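You operate a simulated robot arm through the tools that you are given. There is no shell and no other tool.

Carry out the task below with a simulated two-armed robot. There is one attempt and no reset: what you move stays moved.

JOB
Tighten whichever of clamps C1, C3 and C5 leaks and test again.
Fine: fan on first, then the leak test: the display shows the bin whose line leaks, follow that line to its clamp; two presses of the test button in all; only the leaking clamp is tightened; the levers stay.
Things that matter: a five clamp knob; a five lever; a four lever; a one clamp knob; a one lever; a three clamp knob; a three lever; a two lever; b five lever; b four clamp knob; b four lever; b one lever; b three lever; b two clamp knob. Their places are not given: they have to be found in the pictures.

Only the result counts: the job must be done as asked and must still hold three seconds after the hand-in. Knocking over, shifting, dropping, spilling or breaking anything else fails it.

ROBOT AND FRAMES
Two 7-joint arms with two-finger parallel grippers on one trunk that stands fixed in place. Base frame: the origin is at the foot of the trunk, x ahead of it, y to its left, z up. Lengths are in mm, angles in rad, forces in N, time in s.
The left shoulder is at [61, 198, 1279], the right one opposite. With the tool pointing down near the work surface each hand reaches from about 100 to 360 mm from the base axis, measured 20 degrees to its own side. Payload 1.57 kg a hand.
The tool frame of a hand sits at the grasp point between the pads (the TCP): z along the fingers, y along the line on which they close. The tips reach 30 mm beyond it. The gripper opens to 110 mm. The fingers are 24 mm wide and 12 mm thick; the gripper's body (48 by 112 mm) begins 78 mm behind the TCP.
Orientation is told as [roll, pitch, yaw] about the base's x, y, z axes, in that order, counted from this pose: with the fingers straight down and closing along the base's y, the tool's x points along the base's -x, its y along +y and its z along -z.

CONTROLS
- The arms move only by the tool servo_tool. It takes "left_steps", "right_steps" or both (then of equal length, played together; a hand with none holds still); each is a list of rows, each an object of numbers (a shift or turn left out is 0, a gripper value left out holds the last): "dx", "dy", "dz": the shift along the base's x, y, z in mm; "wx", "wy", "wz": the turn, a rotation vector about the base's x, y, z in rad. In form: [{"dx": .., "dy": .., "dz": .., "wx": .., "wy": .., "wz": ..}, ...]. A call has 1 to 20 rows; each row is the pose to reach, as a shift and turn from the pose commanded when the call began. "left_claw" and "right_claw" are, for a hand that has rows, the gripper command, from -1 (shut) to 1 (fully open), values between in proportion, set as the call begins (left out, the last holds). Each row takes 0.2 s and may step no farther than 50 mm and 0.15 rad from the row before; otherwise, or with a gripper value out of range, the whole call is refused. A pose out of reach is approached as far as the arm can. The call stops where the force on the tool passes 90 N (or 10 N more than at its start, if that is more) or the arm is blocked; 0.2 s more then pass. Each finger travels about 72 mm/s and halts on what it meets, pressing with about 37 N; the grip force reading is that of the motor and also rises with nothing between the fingers. The clock runs only during rows and for 0.2 s after the last one: add rows that repeat a pose to give the fingers time. It gives the time, the measured TCP pose, the force on the tool (base axes), the opening and the grip force at its end, in the units of the frame above (readings bear some noise), with the torque about the TCP (base axes, N m) and any sound that the robot's microphone picked up, and new pictures: "show" is both (left out), scene, wrist or none (wrist: the cameras of the hands that moved).
- Cameras (640 x 400 px; columns grow to the right, rows downward): "scene" is now at [83, 57.1, 1858.9]; the picture's right is [0.74, -0.67, 0.00], its down [-0.53, -0.59, -0.61] and it looks along [0.41, 0.45, -0.79] (base axes); focal length 266 px, centre (320, 200). "left" rides on the left gripper at [70, -16, -141] in its tool frame; the picture's right is [0.23, 0.97, 0.00], its down [-0.85, 0.20, -0.48] and it looks along [-0.47, 0.11, 0.88] (tool axes); focal length 222 px, centre (320, 200). "right" rides on the right gripper at [70, 16, -141] in its tool frame; the picture's right is [-0.23, 0.97, 0.00], its down [-0.85, -0.20, -0.48] and it looks along [-0.47, -0.11, 0.88] (tool axes); focal length 222 px, centre (320, 200).
- move_column(by): slides the trunk up (or, below 0, down) by that many mm; the arms and the scene camera ride with it, the base frame stays. It gives what a move gives, with no picture.
- pan_tilt(pan, tilt): turns the head with the scene camera to pan (to the left, within 1.501 rad either way) and tilt (down, from -0.506 to 1.204), counted from straight ahead of the robot. It gives what a move gives, and a new picture of the scene camera.
- pixel_to_xyz(camera, pixels): there is no depth. For up to 12 entries [column, row, z] of the newest picture of that camera ("zoom" is the newest enlarged one), the place [x, y] in the base frame at which the ray of that pixel passes the height z, good to about 2 mm. The clock stands still meanwhile.
- inspect(camera, box): a new picture of the part [left, top, right, bottom] of that camera's present view, enlarged. The clock stands still meanwhile.
- close_job(): hands the job in; it is judged then, once.

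Leave the grippers open and the arms clear of the work at the hand-in unless told otherwise.

The tools are called after "Request:" as a command line: name --argument value ..., lists and objects as JSON in quotes. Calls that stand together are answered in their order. servo_tool: Moves the arms, as the interface text tells. Its arguments: {"type":"object","properties":{"left_steps":{"type":"array","items":{"type":"object","properties":{"dx":{"type":"number"},"dy":{"type":"number"},"dz":{"type":"number"},"wx":{"type":"number"},"wy":{"type":"number"},"wz":{"type":"number"}}}},"left_claw":{"type":"number"},"right_steps":{"type":"array","items":{"type":"object","properties":{"dx":{"type":"number"},"dy":{"type":"number"},"dz":{"type":"number"},"wx":{"type":"number"},"wy":{"type":"number"},"wz":{"type":"number"}}}},"right_claw":{"type":"number"},"show":{"type":"string","enum":["both","scene","wrist","none"]}},"required":[]} The other tools are called the same way: move_column (by) slides the trunk up or down; pan_tilt (pan, tilt) turns the head that bears the scene camera; pixel_to_xyz (camera, pixels) gives the place at which the rays of pixels pass given heights; inspect (camera, box) takes an enlarged picture of a part of a camera's view; close_job () hands the job in.

At the start:

```text
time_s: 0.0
left_tool_pos: [283.3, 352.3, 1602.7]
left_ee_rot: [-0.001, 0.002, 0.0]
left_force: [0.0, -0.5, -0.3]
left_wrist_torque: [0.0, 0.01, 0.02]
left_width: 110.0
left_grip_force: 0.0
right_tool_pos: [311.5, 22.1, 1565.5]
right_ee_rot: [0.002, 0.0, 0.0]
right_force: [0.6, -0.4, -0.2]
right_wrist_torque: [0.01, -0.02, -0.01]
right_width: 109.9
right_grip_force: 0.1
trunk travel left (down, up): [-875.0, 115.0]
head pan, tilt: [0.833, 0.915]
```

scene: 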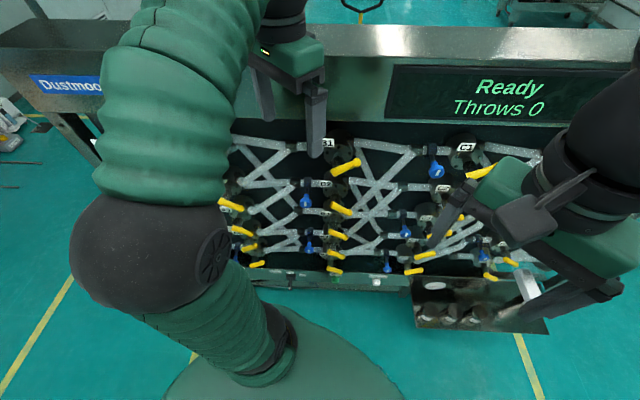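
right: 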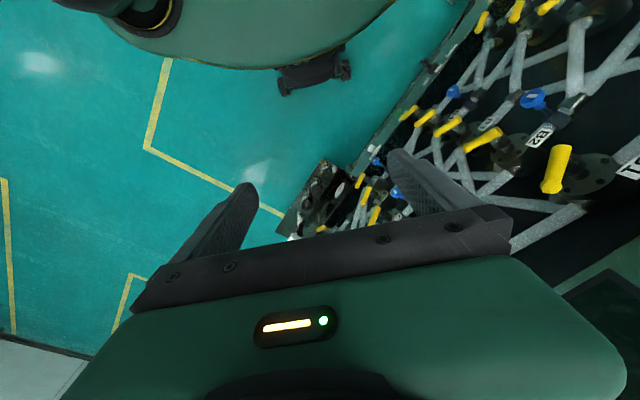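
left: 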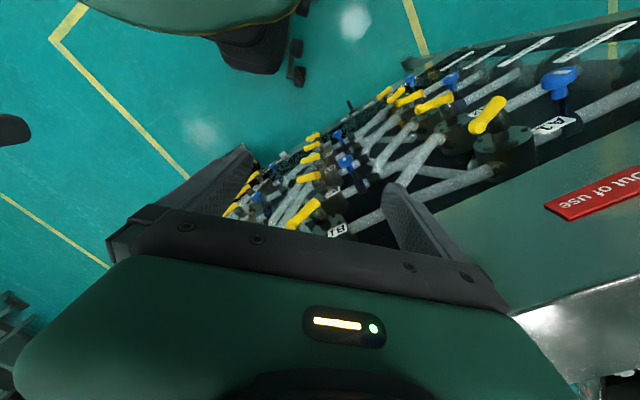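

I see a vertical panel with yellow levers, blue clamp knobs, a display "Ready / Throws 0", and a control box at the lower right. I'll enlarge parts of the scene first.

Request:
inspect --camera "scene" --box '[220, 110, 420, 290]'

Request:
inspect --camera "scene" --box '[380, 50, 640, 340]'

```text
2.22 times, centred on (320, 200) of scene
```

zoom: 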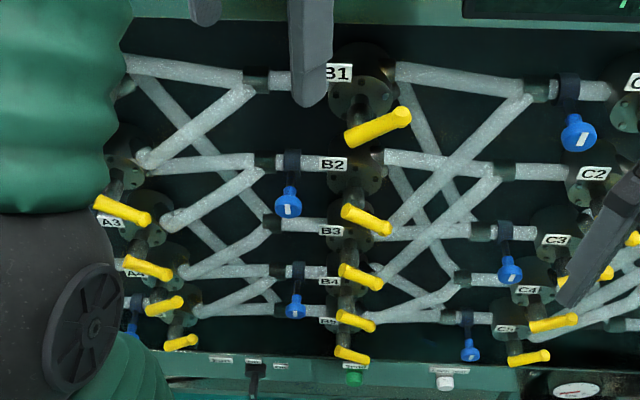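

```text
1.38 times, centred on (510, 195) of scene
```

zoom: 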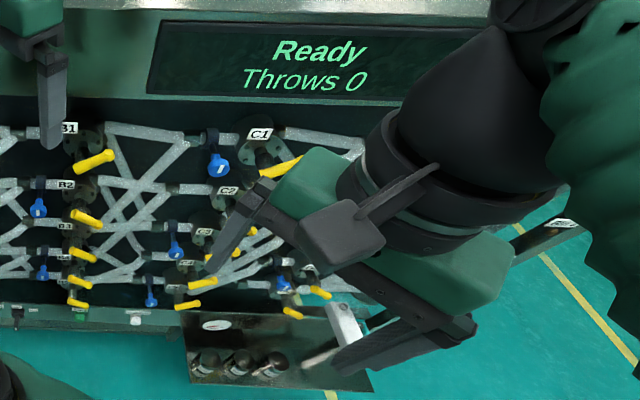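

I need depth, so I'll take rays for recognisable points now and again after raising the trunk (upward is the safe direction). Points: labels B1 (329,143), C1 (466,147), display corners (385,120) and (393,66), green button (331,280), and white button (360,281).

Request:
pixel_to_xyz --camera "scene" --pixels '[[329, 143, 1000], [329, 143, 1500], [466, 147, 1000], [466, 147, 1500], [385, 120, 1000], [385, 120, 1500], [393, 66, 1000], [393, 66, 1500], [375, 282, 500], [375, 282, 1000], [419, 217, 500], [419, 217, 1000]]'

Request:
move_column --by 110

Request:
pan_tilt --pan 0.833 --tilt 0.915

```text
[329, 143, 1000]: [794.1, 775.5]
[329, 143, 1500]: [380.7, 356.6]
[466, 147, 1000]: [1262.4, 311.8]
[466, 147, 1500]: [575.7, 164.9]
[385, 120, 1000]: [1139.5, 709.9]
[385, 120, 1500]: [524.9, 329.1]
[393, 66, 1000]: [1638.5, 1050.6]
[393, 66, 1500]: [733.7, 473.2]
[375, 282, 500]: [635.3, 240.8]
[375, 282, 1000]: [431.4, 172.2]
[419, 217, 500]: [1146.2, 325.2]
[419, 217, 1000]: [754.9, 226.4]
```

```text
time_s: 1.4
left_tool_pos: [283.1, 351.8, 1712.0]
left_ee_rot: [0.0, 0.003, -0.001]
left_force: [-0.3, -0.3, -0.1]
left_wrist_torque: [-0.02, 0.03, -0.02]
left_width: 110.1
left_grip_force: 0.2
right_tool_pos: [311.7, 21.5, 1675.5]
right_ee_rot: [0.001, 0.001, 0.0]
right_force: [1.0, -0.6, -0.6]
right_wrist_torque: [0.0, -0.02, 0.01]
right_width: 110.1
right_grip_force: 0.1
trunk travel left (down, up): [-985.0, 5.0]
head pan, tilt: [0.833, 0.915]
```

```text
time_s: 2.0
left_tool_pos: [283.9, 351.4, 1712.9]
left_ee_rot: [-0.001, 0.002, -0.001]
left_force: [-0.2, -0.6, 0.3]
left_wrist_torque: [0.01, 0.01, 0.01]
left_width: 110.0
left_grip_force: 0.0
right_tool_pos: [311.3, 21.8, 1675.9]
right_ee_rot: [0.0, 0.001, -0.002]
right_force: [0.5, 0.1, -0.6]
right_wrist_torque: [-0.01, -0.01, -0.02]
right_width: 110.0
right_grip_force: 0.1
trunk travel left (down, up): [-985.0, 5.0]
head pan, tilt: [0.833, 0.915]
```

scene: 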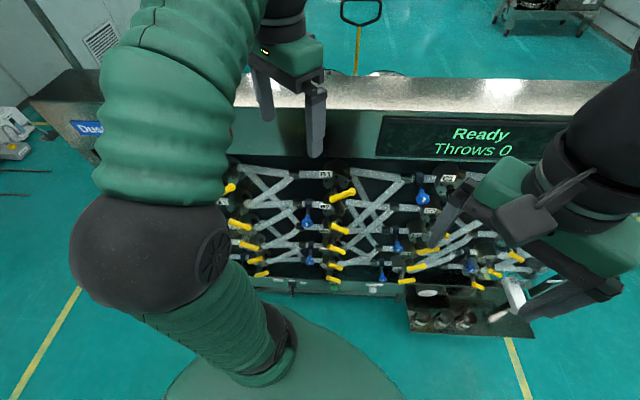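

The view shifted down, so parallax is measurable. I'll take the same points again: B1 (326,174), C1 (447,178), display corners (376,155) and (383,117), and lower box points.

Request:
pixel_to_xyz --camera "scene" --pixels '[[326, 174, 1000], [326, 174, 1500], [447, 178, 1000], [447, 178, 1500], [376, 155, 1000], [376, 155, 1500], [383, 117, 1000], [383, 117, 1500], [373, 290, 500], [373, 290, 1000]]'

Request:
inspect --camera "scene" --box '[220, 150, 560, 340]'

```text
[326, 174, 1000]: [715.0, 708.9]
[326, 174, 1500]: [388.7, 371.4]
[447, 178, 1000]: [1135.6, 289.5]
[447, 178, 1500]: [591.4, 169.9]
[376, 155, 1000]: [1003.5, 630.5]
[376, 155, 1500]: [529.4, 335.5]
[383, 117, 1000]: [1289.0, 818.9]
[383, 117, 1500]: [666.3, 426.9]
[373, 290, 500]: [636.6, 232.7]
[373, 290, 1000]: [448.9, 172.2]
```

```text
1.88 times, centred on (390, 245) of scene
```

zoom: 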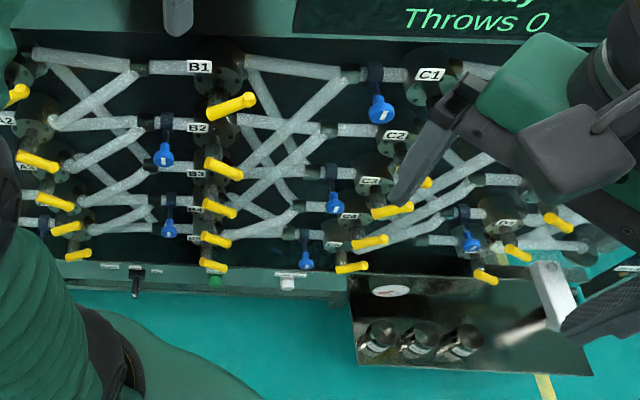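

Triangulating: the panel is vertical, about 580 mm from the base axis along heading ~47.7°. Rows B1–B5 run from z≈1450 down to 870, with a switch strip at z≈650. The arms block the view, so I'll pull both hands away from the panel, toward the robot and the right.

Request:
servo_tool --left_steps '[{"dx": -25, "dy": -28}, {"dx": -50, "dy": -55}, {"dx": -75, "dy": -83}, {"dx": -90, "dy": -100}, {"dx": -90, "dy": -100}]' --right_steps '[{"dx": -20, "dy": -40}, {"dx": -40, "dy": -80}, {"dx": -60, "dy": -120}, {"dx": -70, "dy": -165}, {"dx": -80, "dy": -210}]' --show "scene"

```text
time_s: 3.2
left_tool_pos: [247.6, 301.5, 1708.5]
left_ee_rot: [-0.002, 0.003, 0.001]
left_force: [0.5, 0.7, -0.5]
left_wrist_torque: [0.0, 0.05, 0.03]
left_width: 109.9
left_grip_force: 0.1
left hand out of reach, approached as far as the arm can: row 2, 3, 4, 5
right_tool_pos: [294.0, -132.0, 1643.9]
right_ee_rot: [-0.005, 0.004, 0.001]
right_force: [-0.2, -0.6, -0.2]
right_wrist_torque: [0.02, 0.01, 0.01]
right_width: 110.0
right_grip_force: 0.1
right hand out of reach, approached as far as the arm can: row 3, 4, 5
trunk travel left (down, up): [-985.0, 5.0]
head pan, tilt: [0.833, 0.915]
```

scene: 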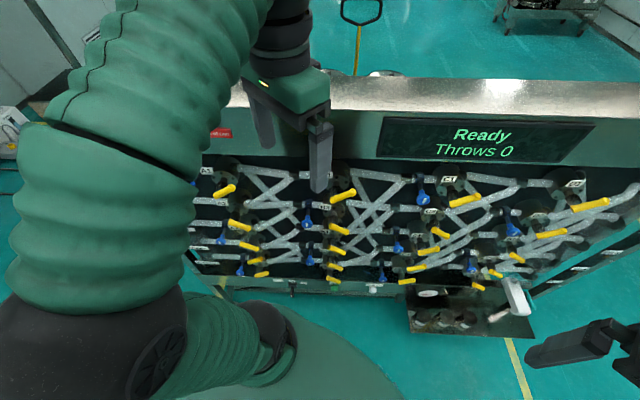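

The view is much better now. I'll enlarge it in parts.

Request:
inspect --camera "scene" --box '[180, 150, 360, 300]'

Request:
inspect --camera "scene" --box '[320, 150, 480, 300]'

Request:
inspect --camera "scene" --box '[440, 150, 640, 340]'

Request:
inspect --camera "scene" --box '[250, 260, 410, 320]'

```text
2.67 times, centred on (270, 225) of scene
```

zoom: 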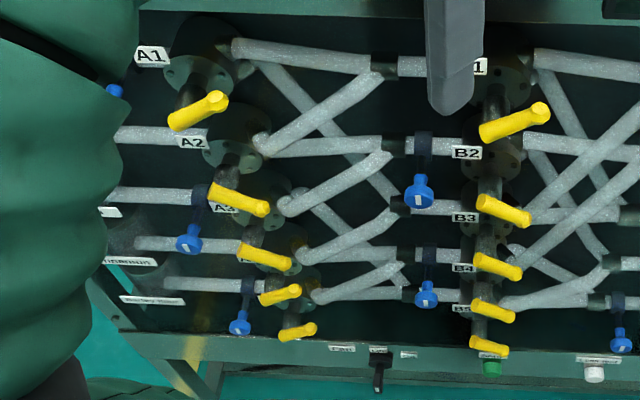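

```text
2.67 times, centred on (400, 225) of scene
```

zoom: 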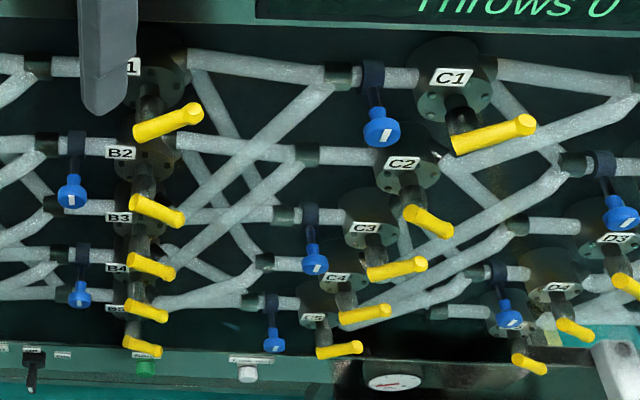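

```text
2.11 times, centred on (540, 245) of scene
```

zoom: 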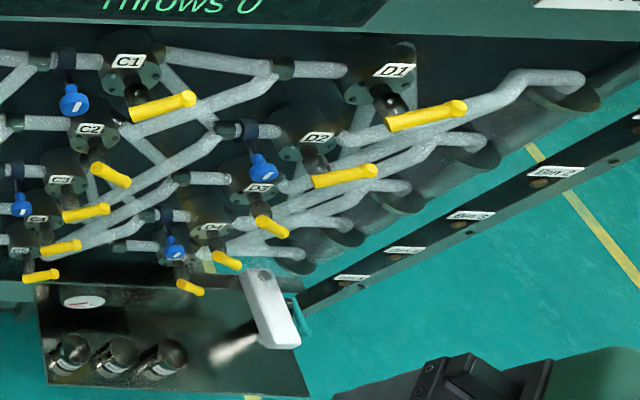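

```text
4.00 times, centred on (330, 290) of scene
```

zoom: 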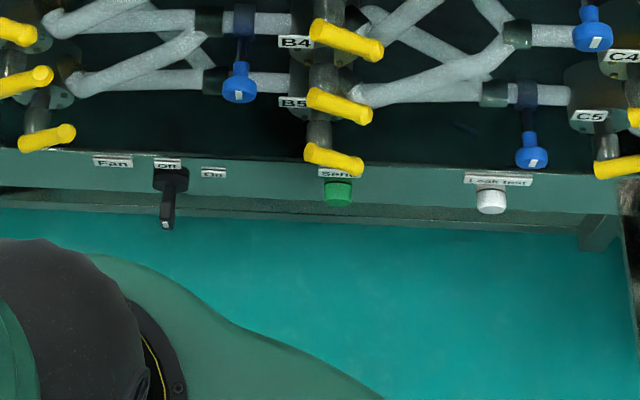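

I can read the labels now. The lower strip has a "Fan Off/On" switch (≈292,287), a green "Send" button, and a white "Leak test" button (≈373,290). Knobs sit left of C1, C3 and C5. The left hand's clearance to the panel is roughly 100 mm or more, so I'll lower the trunk a little and look again.

Request:
move_column --by -250

Request:
pan_tilt --pan 0.833 --tilt 0.75

```text
time_s: 5.8
left_tool_pos: [244.6, 297.8, 1458.2]
left_ee_rot: [0.002, 0.002, 0.001]
left_force: [-0.5, -0.6, 0.4]
left_wrist_torque: [0.02, -0.03, 0.01]
left_width: 109.6
left_grip_force: 0.1
right_tool_pos: [290.8, -137.1, 1393.9]
right_ee_rot: [0.003, 0.0, 0.001]
right_force: [-1.0, -0.2, -0.1]
right_wrist_torque: [0.01, 0.01, -0.01]
right_width: 110.2
right_grip_force: 0.0
trunk travel left (down, up): [-735.0, 255.0]
head pan, tilt: [0.833, 0.915]
```

```text
time_s: 6.5
left_tool_pos: [244.2, 296.5, 1458.5]
left_ee_rot: [0.002, 0.0, 0.0]
left_force: [-0.7, 0.8, -0.2]
left_wrist_torque: [0.02, 0.01, -0.04]
left_width: 110.1
left_grip_force: 0.1
right_tool_pos: [288.4, -135.6, 1395.2]
right_ee_rot: [0.0, 0.003, 0.001]
right_force: [-0.1, -0.3, 0.5]
right_wrist_torque: [-0.01, 0.02, -0.02]
right_width: 110.1
right_grip_force: 0.0
trunk travel left (down, up): [-735.0, 255.0]
head pan, tilt: [0.833, 0.75]
```

scene: 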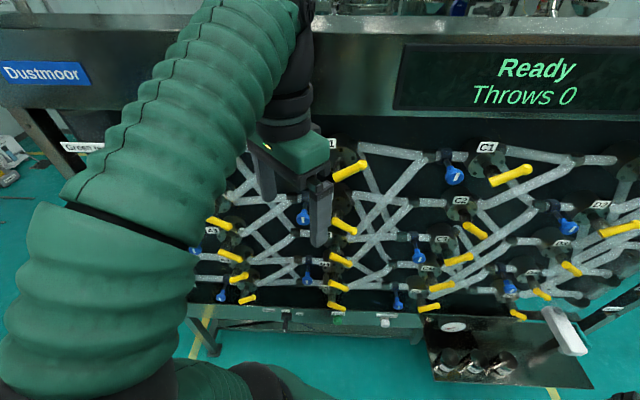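

The camera is now at z≈1719. The left hand and forearm still cover the left half, so I'll bring the left hand back and down beside the trunk, checking its clearance.

Request:
servo_tool --left_steps '[{"dx": -15, "dy": -18, "dz": -40}, {"dx": -30, "dy": -36, "dz": -80}, {"dx": -45, "dy": -54, "dz": -120}, {"dx": -60, "dy": -72, "dz": -160}, {"dx": -70, "dy": -80, "dz": -200}, {"dx": -70, "dy": -80, "dz": -240}, {"dx": -70, "dy": -80, "dz": -280}, {"dx": -70, "dy": -80, "dz": -320}]' --show "scene"

```text
time_s: 8.3
left_tool_pos: [259.0, 228.7, 1135.4]
left_ee_rot: [0.0, 0.003, 0.001]
left_force: [-0.1, -1.1, 0.3]
left_wrist_torque: [0.03, 0.0, -0.01]
left_width: 110.1
left_grip_force: 0.1
left hand out of reach, approached as far as the arm can: row 1, 2, 3, 4, 5, 6, 7, 8
right_tool_pos: [287.5, -135.7, 1393.3]
right_ee_rot: [-0.001, 0.002, 0.002]
right_force: [0.6, 0.4, 0.0]
right_wrist_torque: [0.01, -0.03, -0.02]
right_width: 109.9
right_grip_force: 0.1
trunk travel left (down, up): [-735.0, 255.0]
head pan, tilt: [0.833, 0.75]
```

scene: 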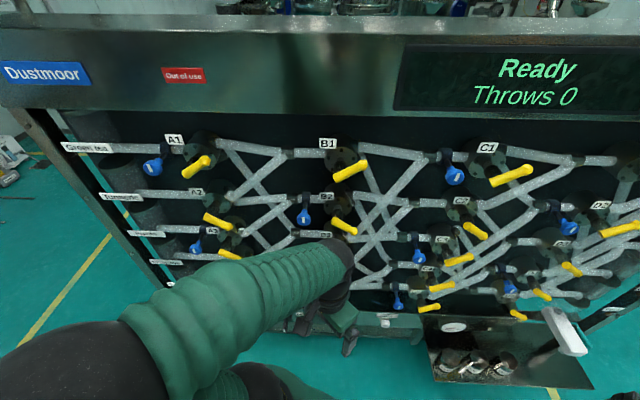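

Most of the panel is visible now. I'll enlarge it for the line layout.

Request:
inspect --camera "scene" --box '[60, 120, 240, 290]'

Request:
inspect --camera "scene" --box '[190, 120, 350, 240]'

Request:
inspect --camera "scene" --box '[330, 130, 510, 240]'

Request:
inspect --camera "scene" --box '[350, 220, 530, 340]'

Request:
inspect --camera "scene" --box '[470, 130, 640, 330]'

```text
2.35 times, centred on (150, 205) of scene
```

zoom: 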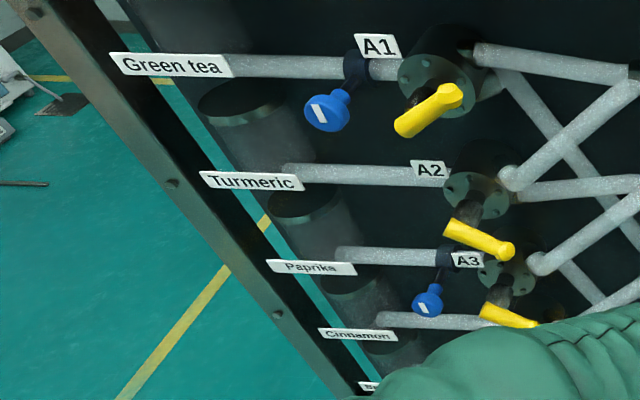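

```text
3.33 times, centred on (270, 180) of scene
```

zoom: 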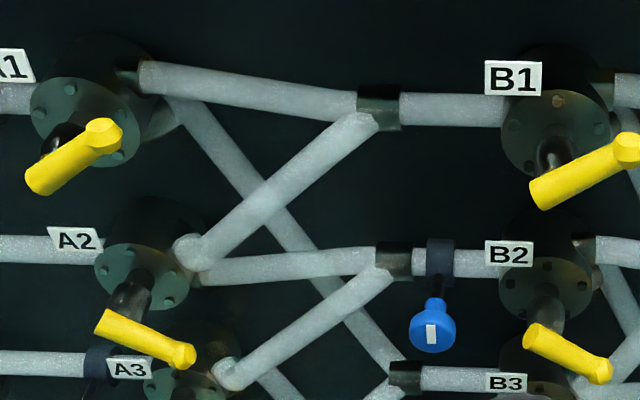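

```text
3.56 times, centred on (420, 185) of scene
```

zoom: 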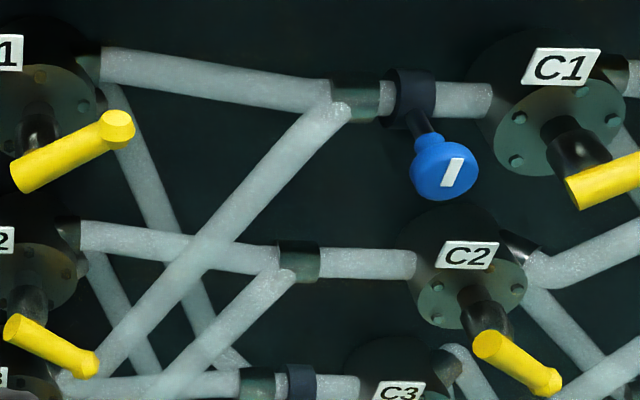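

```text
3.33 times, centred on (440, 280) of scene
```

zoom: 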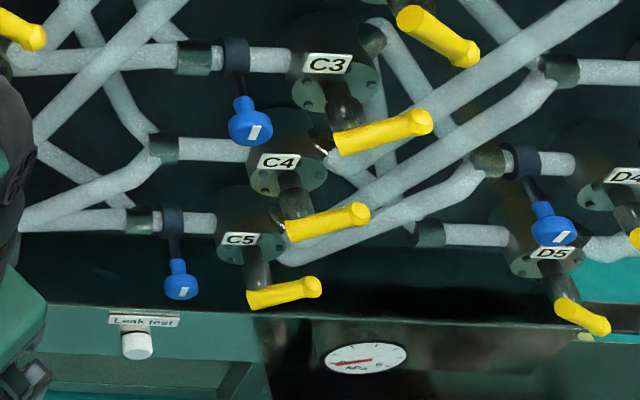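

```text
2.00 times, centred on (555, 230) of scene
```

zoom: 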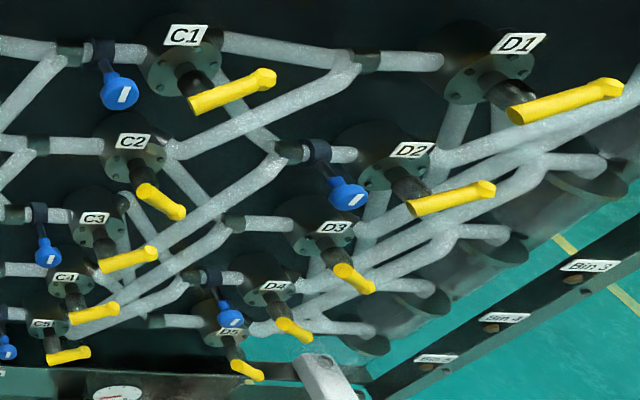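

The flow runs left to right from the spice jars to Bins 1–5, through valves A–D. I'll check depths with exact rays from this camera pose: C1 label (487,147), C1 knob (455,175), test button (385,322), C5 knob (397,300), B1 label (328,144), and C1 lever tip (527,169).

Request:
pixel_to_xyz --camera "scene" --pixels '[[328, 144, 1000], [328, 144, 1500], [365, 162, 1000], [365, 162, 1500], [487, 147, 1000], [487, 147, 1500], [381, 323, 500], [381, 323, 1000], [454, 176, 1000], [454, 176, 1500], [320, 200, 1000], [320, 200, 1500]]'

```text
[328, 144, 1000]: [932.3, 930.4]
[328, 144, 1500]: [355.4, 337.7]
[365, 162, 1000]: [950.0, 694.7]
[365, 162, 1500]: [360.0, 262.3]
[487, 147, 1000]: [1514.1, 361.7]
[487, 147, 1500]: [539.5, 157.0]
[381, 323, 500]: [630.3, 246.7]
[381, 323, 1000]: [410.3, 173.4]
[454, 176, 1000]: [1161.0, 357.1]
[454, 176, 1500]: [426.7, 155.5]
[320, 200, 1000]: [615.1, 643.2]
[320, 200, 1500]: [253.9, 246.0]
```

The panel plane is at n≈595–605 and lever tips at n≈555. For accurate bottom-strip positions I'll lower the trunk further; the left hand stays well clear at n≈344.

Request:
move_column --by -350

Request:
pan_tilt --pan 0.833 --tilt 0.6

```text
time_s: 11.7
left_tool_pos: [260.7, 227.7, 785.1]
left_ee_rot: [0.0, 0.005, -0.001]
left_force: [-0.1, -0.1, -0.1]
left_wrist_torque: [-0.01, 0.0, 0.0]
left_width: 110.0
left_grip_force: 0.0
right_tool_pos: [288.5, -137.0, 1043.8]
right_ee_rot: [0.0, 0.002, 0.001]
right_force: [0.3, -0.3, -0.1]
right_wrist_torque: [0.01, 0.0, -0.01]
right_width: 109.9
right_grip_force: 0.2
trunk travel left (down, up): [-385.0, 605.0]
head pan, tilt: [0.833, 0.75]
```

```text
time_s: 12.4
left_tool_pos: [260.1, 227.7, 785.0]
left_ee_rot: [0.0, 0.006, 0.001]
left_force: [0.0, -0.3, -0.2]
left_wrist_torque: [0.0, -0.01, 0.02]
left_width: 110.1
left_grip_force: 0.1
right_tool_pos: [290.3, -136.5, 1043.8]
right_ee_rot: [0.002, 0.001, 0.001]
right_force: [0.5, 0.9, 0.1]
right_wrist_torque: [-0.02, -0.01, -0.03]
right_width: 109.8
right_grip_force: 0.2
trunk travel left (down, up): [-385.0, 605.0]
head pan, tilt: [0.833, 0.6]
```

scene: 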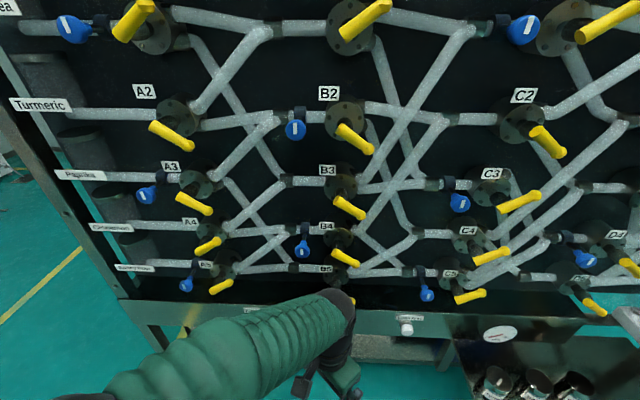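

This is an excellent frontal view. I'll enlarge it in detail.

Request:
inspect --camera "scene" --box '[130, 0, 350, 140]'

Request:
inspect --camera "scene" --box '[130, 140, 360, 300]'

Request:
inspect --camera "scene" --box '[320, 0, 580, 160]'

Request:
inspect --camera "scene" --box '[320, 140, 520, 300]'

Request:
inspect --camera "scene" --box '[440, 140, 640, 300]'

Request:
inspect --camera "scene" --box '[350, 260, 550, 400]'

```text
2.86 times, centred on (240, 70) of scene
```

zoom: 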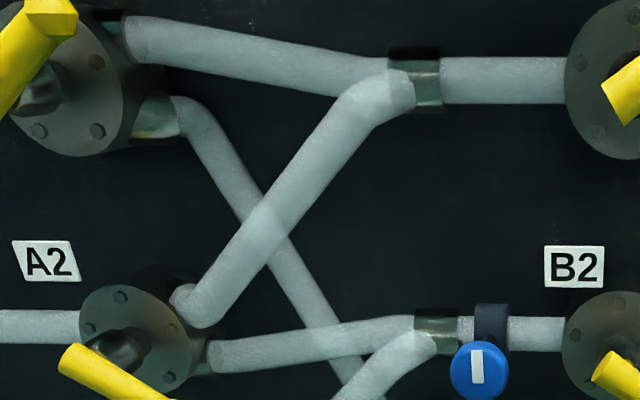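

```text
2.50 times, centred on (245, 220) of scene
```

zoom: 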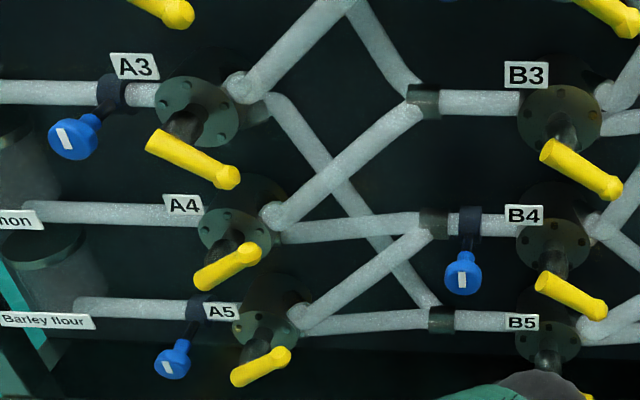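

```text
2.46 times, centred on (450, 80) of scene
```

zoom: 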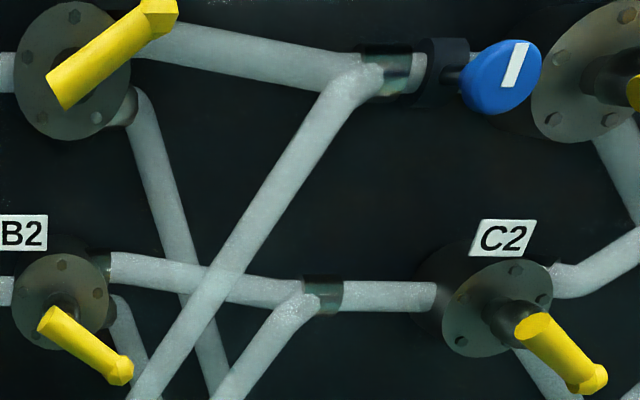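

```text
2.50 times, centred on (420, 220) of scene
```

zoom: 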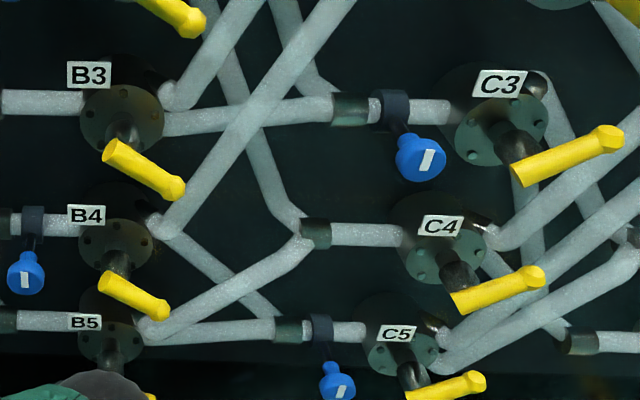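

```text
2.50 times, centred on (540, 220) of scene
```

zoom: 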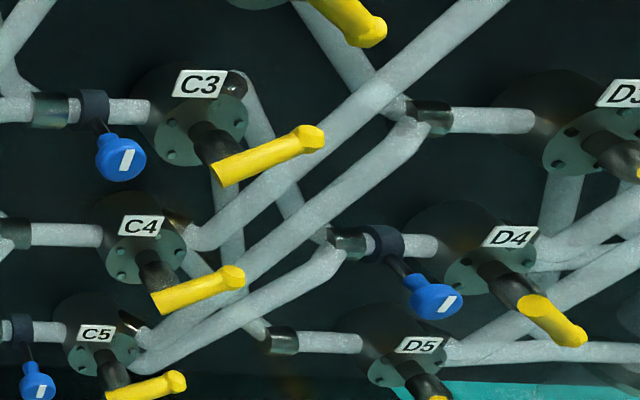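

```text
2.86 times, centred on (450, 330) of scene
```

zoom: 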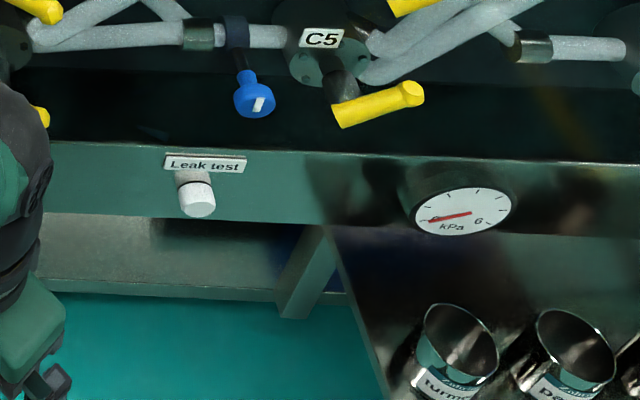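

Now I'll triangulate the leak-test button (407,328), the C5 knob (427,294) and the C3 knob (460,202) with this camera pose.

Request:
pixel_to_xyz --camera "scene" --pixels '[[407, 328, 500], [407, 328, 1000], [427, 294, 500], [427, 294, 1000], [460, 203, 500], [460, 203, 1000], [522, 29, 500], [522, 29, 1200], [320, 200, 500], [320, 200, 1000], [328, 93, 500], [328, 93, 1000]]'

```text
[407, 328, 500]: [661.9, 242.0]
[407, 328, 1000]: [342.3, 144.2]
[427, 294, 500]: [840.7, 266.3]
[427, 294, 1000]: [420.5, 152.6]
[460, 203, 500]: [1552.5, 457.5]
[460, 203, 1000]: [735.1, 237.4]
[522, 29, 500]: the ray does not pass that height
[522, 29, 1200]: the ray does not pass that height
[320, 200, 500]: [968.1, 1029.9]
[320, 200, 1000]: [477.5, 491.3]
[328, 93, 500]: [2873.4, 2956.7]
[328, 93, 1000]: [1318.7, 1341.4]
```

Estimates so far: test button face at about (567, 212, 648), knob C5 face at n≈531, z≈820. The left arm hides the fan switch. I'll raise the trunk so the left shoulder is above the strip, then turn the left hand (yaw first) while moving it outward slightly.

Request:
move_column --by 250

Request:
servo_tool --left_steps '[{"wz": 0.1}, {"wz": 0.2}, {"wz": 0.3}, {"wz": 0.4}, {"wz": 0.5}, {"wz": 0.6}, {"wz": 0.7}, {"wz": 0.8}, {"wz": 0.833}]' --show "both"

```text
time_s: 15.0
left_tool_pos: [260.4, 228.4, 1035.4]
left_ee_rot: [0.001, 0.005, 0.001]
left_force: [-0.8, -0.4, 0.1]
left_wrist_torque: [0.01, 0.0, -0.05]
left_width: 109.9
left_grip_force: 0.1
right_tool_pos: [290.6, -136.8, 1294.0]
right_ee_rot: [0.001, 0.002, 0.001]
right_force: [0.2, -1.1, 0.7]
right_wrist_torque: [0.0, -0.02, 0.01]
right_width: 110.2
right_grip_force: 0.1
trunk travel left (down, up): [-635.0, 355.0]
head pan, tilt: [0.833, 0.6]
```

```text
time_s: 17.0
left_tool_pos: [260.4, 229.1, 1035.0]
left_ee_rot: [0.001, 0.005, 0.835]
left_force: [0.0, 0.2, -0.7]
left_wrist_torque: [0.02, 0.0, -0.01]
left_width: 110.2
left_grip_force: 0.1
right_tool_pos: [288.9, -136.5, 1293.8]
right_ee_rot: [0.0, 0.001, 0.0]
right_force: [-0.5, 0.2, 0.4]
right_wrist_torque: [0.01, -0.03, -0.01]
right_width: 110.0
right_grip_force: 0.0
trunk travel left (down, up): [-635.0, 355.0]
head pan, tilt: [0.833, 0.6]
```

scene: 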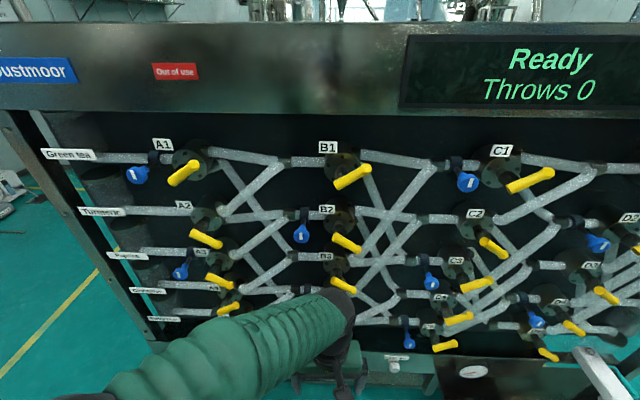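
left: 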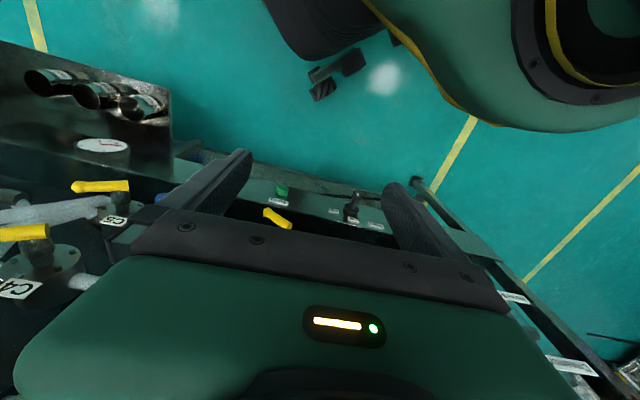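

The yaw worked. The left wrist camera sees the fan switch near (352,207) and the green Send button at (282,190). I'll enlarge.

Request:
inspect --camera "left" --box '[240, 150, 420, 260]'

Request:
pixel_to_xyz --camera "left" --pixels '[[352, 207, 650], [282, 190, 650], [352, 207, 700]]'

```text
3.56 times, centred on (330, 205) of left
```

zoom: 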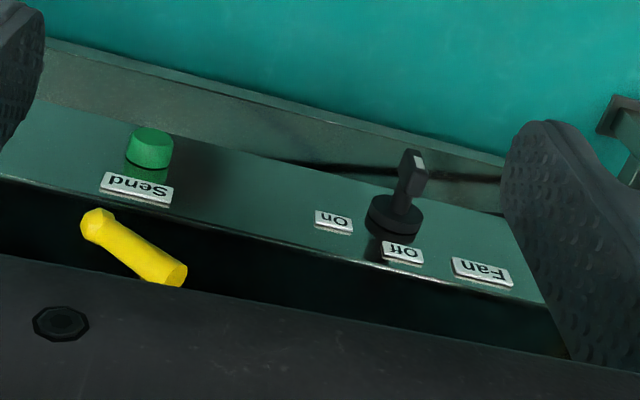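

```text
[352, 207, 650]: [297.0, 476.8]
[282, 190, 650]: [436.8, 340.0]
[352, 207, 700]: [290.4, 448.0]
```

The fan switch is a rotary bar handle with a white mark, "Off" above it and "On" to its right. Next I'll pitch the left tool so the fingers point at the panel, while lowering to about z=735 and shifting to u≈−100, n≈420.

Request:
servo_tool --left_steps '[{"dx": -4.3, "dy": 12.5, "dz": -25, "wx": 0.0969, "wy": -0.0881}, {"dx": -8.6, "dy": 25, "dz": -50, "wx": 0.1937, "wy": -0.1761}, {"dx": -12.9, "dy": 37.4, "dz": -75, "wx": 0.2906, "wy": -0.2642}, {"dx": -17.2, "dy": 49.9, "dz": -100, "wx": 0.3874, "wy": -0.3522}, {"dx": -21.5, "dy": 62.4, "dz": -125, "wx": 0.4843, "wy": -0.4403}, {"dx": -25.9, "dy": 74.9, "dz": -150, "wx": 0.5811, "wy": -0.5283}, {"dx": -30.2, "dy": 87.3, "dz": -175, "wx": 0.678, "wy": -0.6164}, {"dx": -34.5, "dy": 99.8, "dz": -200, "wx": 0.7748, "wy": -0.7044}, {"dx": -38.8, "dy": 112.3, "dz": -225, "wx": 0.8717, "wy": -0.7925}, {"dx": -43.1, "dy": 124.8, "dz": -250, "wx": 0.9685, "wy": -0.8805}, {"dx": -47.4, "dy": 137.2, "dz": -275, "wx": 1.0654, "wy": -0.9686}, {"dx": -51.7, "dy": 149.7, "dz": -300, "wx": 1.1622, "wy": -1.0567}, {"dx": -51.7, "dy": 149.7, "dz": -300, "wx": 1.1622, "wy": -1.0567}]' --show "both"

```text
time_s: 19.2
left_tool_pos: [357.7, 375.1, 791.7]
left_ee_rot: [0.059, -1.223, 0.777]
left_force: [-39.4, -39.9, 36.7]
left_wrist_torque: [-0.81, -1.83, -3.04]
left_width: 108.2
left_grip_force: 0.0
left hand out of reach, approached as far as the arm can: row 1, 2, 3, 4, 5, 6, 7, 8, 9, 10, 11
right_tool_pos: [284.9, -145.8, 1294.7]
right_ee_rot: [0.007, -0.002, 0.001]
right_force: [1.7, 1.4, -0.5]
right_wrist_torque: [-0.11, 0.09, -0.02]
right_width: 110.0
right_grip_force: 0.1
trunk travel left (down, up): [-635.0, 355.0]
head pan, tilt: [0.833, 0.6]
stopped in row 11 (left hand): the force on the tool passed its limit at 118 N (the readings are from after the stop); the commanded pose is now the measured one
```

scene: 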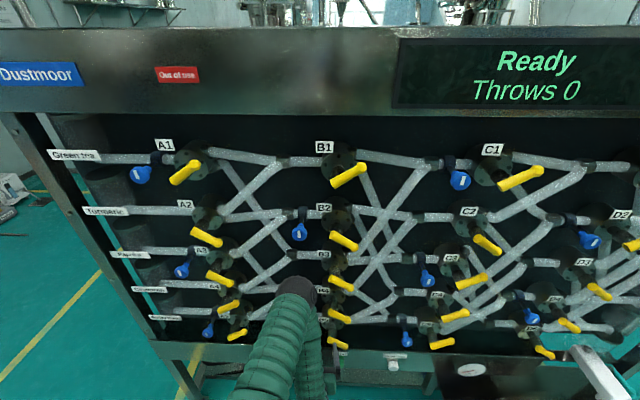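
left: 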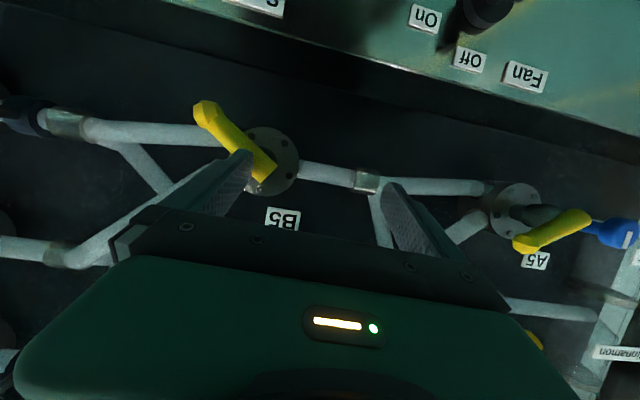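

The arm could not fold enough and drifted outward, so the fingers pressed on something near lever B5 at n≈518. I'll look closely before backing off.

Request:
inspect --camera "left" --box '[160, 80, 460, 260]'

Request:
inspect --camera "scene" --box '[230, 260, 400, 400]'

```text
2.13 times, centred on (310, 170) of left
```

zoom: 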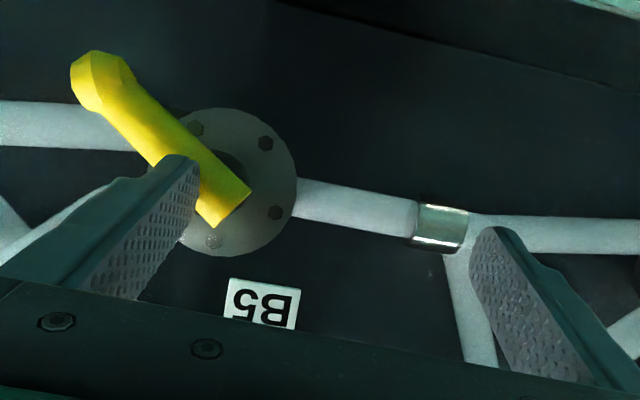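

```text
2.86 times, centred on (315, 330) of scene
```

zoom: 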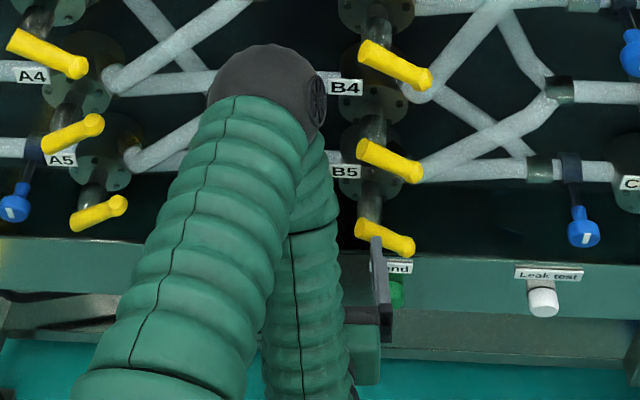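

One finger tip presses the front of lever B5; the lever still looks unturned. I'll release gently: a small step back along −n, also rotating the pitch back a little.

Request:
servo_tool --left_steps '[{"dx": -7, "dy": -8, "wx": -0.08, "wy": 0.073}, {"dx": -14, "dy": -15, "wx": -0.16, "wy": 0.145}, {"dx": -20, "dy": -22, "wx": -0.24, "wy": 0.218}]' --show "wrist"

```text
time_s: 20.0
left_tool_pos: [338.4, 359.2, 787.0]
left_ee_rot: [0.032, -0.89, 0.806]
left_force: [-1.3, 0.1, -0.7]
left_wrist_torque: [0.0, 0.0, -0.02]
left_width: 110.2
left_grip_force: 0.1
right_tool_pos: [288.1, -139.2, 1293.8]
right_ee_rot: [0.0, 0.003, -0.003]
right_force: [0.1, 0.0, 0.5]
right_wrist_torque: [0.03, -0.03, 0.01]
right_width: 110.0
right_grip_force: 0.1
trunk travel left (down, up): [-635.0, 355.0]
head pan, tilt: [0.833, 0.6]
```

left: 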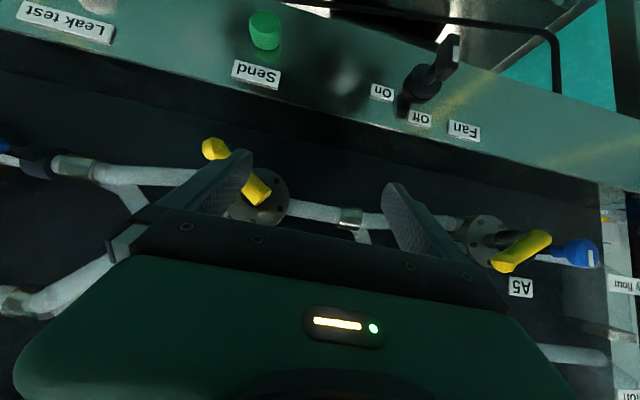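

Released; forces are zero. I'll keep backing away along −n, checking where the arm can go.

Request:
servo_tool --left_steps '[{"dx": -14, "dy": -15}, {"dx": -28, "dy": -30}, {"dx": -42, "dy": -46}, {"dx": -56, "dy": -62}]' --show "scene"

```text
time_s: 21.0
left_tool_pos: [301.1, 302.2, 771.3]
left_ee_rot: [0.028, -0.909, 0.815]
left_force: [-0.5, 0.0, -0.5]
left_wrist_torque: [-0.01, 0.04, -0.02]
left_width: 109.9
left_grip_force: 0.0
left hand out of reach, approached as far as the arm can: row 2, 3, 4
right_tool_pos: [291.1, -137.3, 1294.1]
right_ee_rot: [-0.001, 0.006, -0.002]
right_force: [0.2, -0.2, 0.4]
right_wrist_torque: [0.0, 0.0, -0.04]
right_width: 110.1
right_grip_force: 0.1
trunk travel left (down, up): [-635.0, 355.0]
head pan, tilt: [0.833, 0.6]
```

scene: 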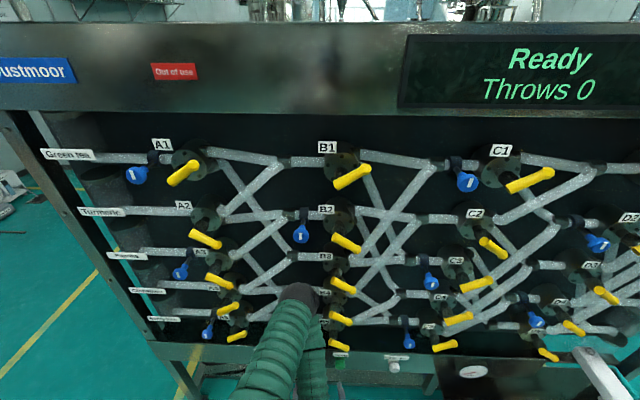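

The hand is now at n≈426, clear of everything. The arm needs more height difference to fold, so I'll raise the trunk 150 mm and then lower the hand.

Request:
move_column --by 150

Request:
servo_tool --left_steps '[{"dz": -30}, {"dz": -60}, {"dz": -90}, {"dz": -120}, {"dz": -150}, {"dz": -180}, {"dz": -210}]' --show "both"

```text
time_s: 22.8
left_tool_pos: [300.5, 301.1, 919.7]
left_ee_rot: [0.029, -0.903, 0.813]
left_force: [-0.5, -0.6, 0.4]
left_wrist_torque: [-0.01, -0.05, 0.0]
left_width: 110.0
left_grip_force: 0.0
right_tool_pos: [291.5, -136.3, 1444.1]
right_ee_rot: [-0.002, 0.003, -0.002]
right_force: [0.6, 0.6, 0.3]
right_wrist_torque: [-0.04, 0.01, 0.04]
right_width: 109.8
right_grip_force: 0.1
trunk travel left (down, up): [-785.0, 205.0]
head pan, tilt: [0.833, 0.6]
```

```text
time_s: 24.4
left_tool_pos: [315.8, 297.4, 717.0]
left_ee_rot: [0.038, -0.908, 0.813]
left_force: [0.1, -0.6, 0.2]
left_wrist_torque: [-0.01, 0.01, 0.0]
left_width: 110.0
left_grip_force: 0.0
left hand out of reach, approached as far as the arm can: row 5, 6, 7
right_tool_pos: [290.0, -136.0, 1444.5]
right_ee_rot: [0.0, 0.004, -0.001]
right_force: [0.5, -0.4, 0.1]
right_wrist_torque: [-0.01, -0.01, -0.03]
right_width: 109.8
right_grip_force: 0.0
trunk travel left (down, up): [-785.0, 205.0]
head pan, tilt: [0.833, 0.6]
```

scene: 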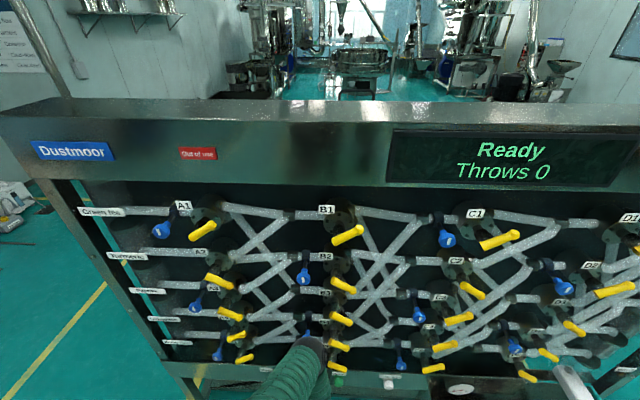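
left: 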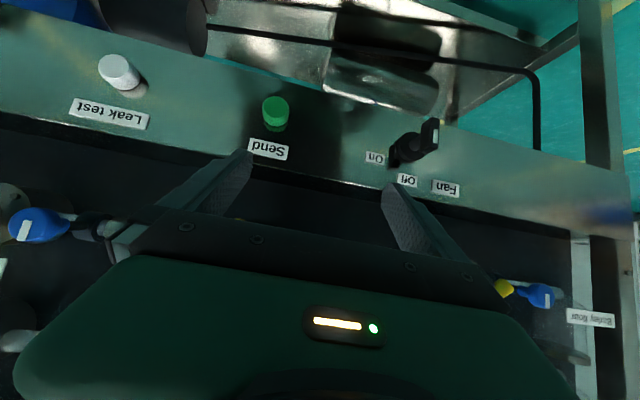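

Now I see Leak test, Send and Fan together. I'll enlarge the fan switch.

Request:
inspect --camera "left" --box '[340, 100, 480, 210]'

Request:
pixel_to_xyz --camera "left" --pixels '[[393, 155, 650], [432, 130, 650], [407, 180, 650], [445, 188, 650], [268, 150, 650], [108, 113, 650], [119, 71, 650], [393, 155, 600], [119, 71, 600], [275, 110, 650]]'

```text
3.64 times, centred on (410, 155) of left
```

zoom: 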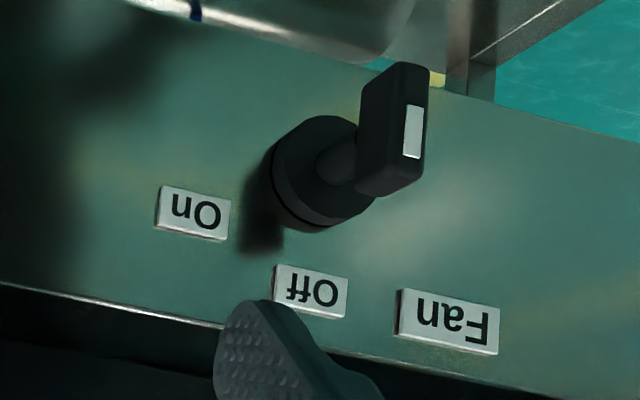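

```text
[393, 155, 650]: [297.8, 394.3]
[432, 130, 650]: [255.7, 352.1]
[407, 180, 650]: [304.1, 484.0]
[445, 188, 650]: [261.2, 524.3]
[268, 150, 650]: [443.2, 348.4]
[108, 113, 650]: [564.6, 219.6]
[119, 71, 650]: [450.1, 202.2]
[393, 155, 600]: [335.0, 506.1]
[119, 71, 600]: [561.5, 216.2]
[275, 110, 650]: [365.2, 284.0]
```

The fan switch is a bar handle standing vertical at "Off"; "On" lies about 60° clockwise. My estimates: strip face at n≈590, fan handle axis near u≈−120, z≈585, Send at u≈99, Leak test at u≈300 and z≈575. I'll move the left hand in front of the fan, staying at n≈470, with the tool turned horizontal.

Request:
servo_tool --left_steps '[{"dx": -11, "dy": 16.5, "dz": -16, "wx": 0.061, "wy": -0.0555}, {"dx": -22, "dy": 33, "dz": -32, "wx": 0.122, "wy": -0.111}, {"dx": -33, "dy": 49.5, "dz": -48, "wx": 0.183, "wy": -0.1665}, {"dx": -44, "dy": 66, "dz": -64, "wx": 0.244, "wy": -0.222}, {"dx": -55, "dy": 82.5, "dz": -80, "wx": 0.305, "wy": -0.2775}, {"dx": -66, "dy": 99, "dz": -96, "wx": 0.366, "wy": -0.333}, {"dx": -77, "dy": 115, "dz": -112, "wx": 0.427, "wy": -0.3885}, {"dx": -88, "dy": 131, "dz": -127, "wx": 0.488, "wy": -0.444}, {"dx": -88, "dy": 131, "dz": -127, "wx": 0.488, "wy": -0.444}]' --show "both"

```text
time_s: 25.0
left_tool_pos: [397.2, 372.4, 744.2]
left_ee_rot: [-0.044, -1.223, 0.953]
left_force: [-9.7, -9.0, -0.7]
left_wrist_torque: [0.13, -0.09, -0.92]
left_width: 108.7
left_grip_force: 0.0
left hand out of reach, approached as far as the arm can: row 1, 2, 3
right_tool_pos: [285.4, -144.5, 1443.2]
right_ee_rot: [0.005, -0.001, -0.003]
right_force: [-0.2, 0.5, 0.4]
right_wrist_torque: [0.03, -0.03, 0.0]
right_width: 110.1
right_grip_force: 0.0
trunk travel left (down, up): [-785.0, 205.0]
head pan, tilt: [0.833, 0.6]
stopped in row 3 (left hand): the arm was blocked; the commanded pose is now the measured one
```

scene: 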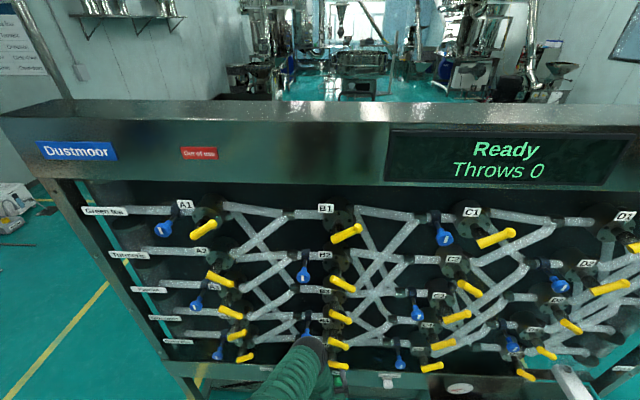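
left: 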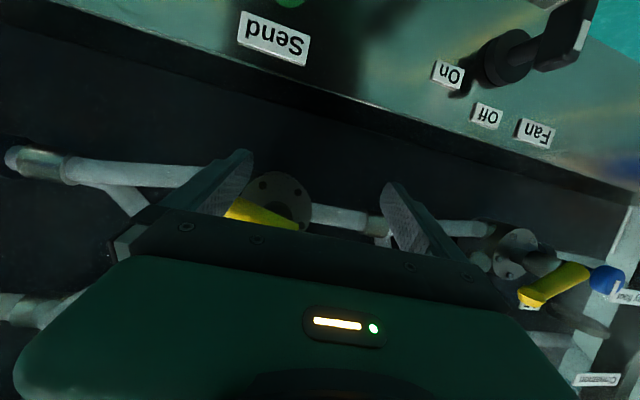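

The hand drifted outward again and was blocked: this left arm cannot fold well here. I'll check lever B5 and the contact before backing off.

Request:
inspect --camera "left" --box '[160, 120, 460, 280]'

Request:
inspect --camera "scene" --box '[220, 280, 400, 400]'

```text
2.13 times, centred on (310, 200) of left
```

zoom: 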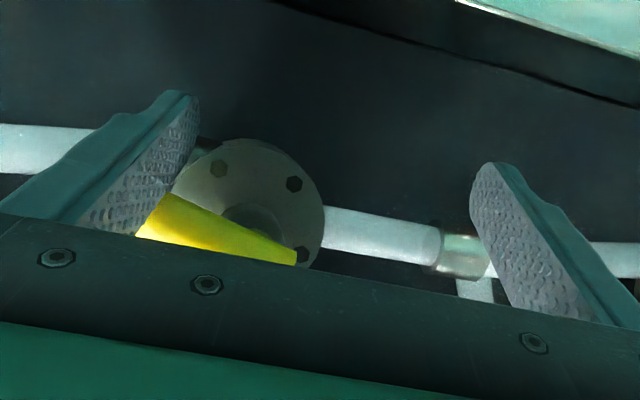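

```text
3.33 times, centred on (310, 340) of scene
```

zoom: 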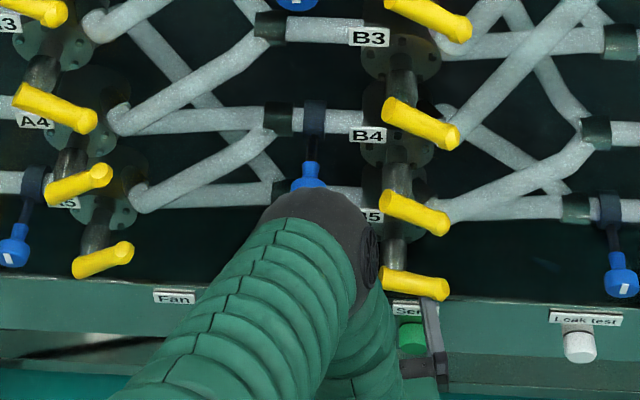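

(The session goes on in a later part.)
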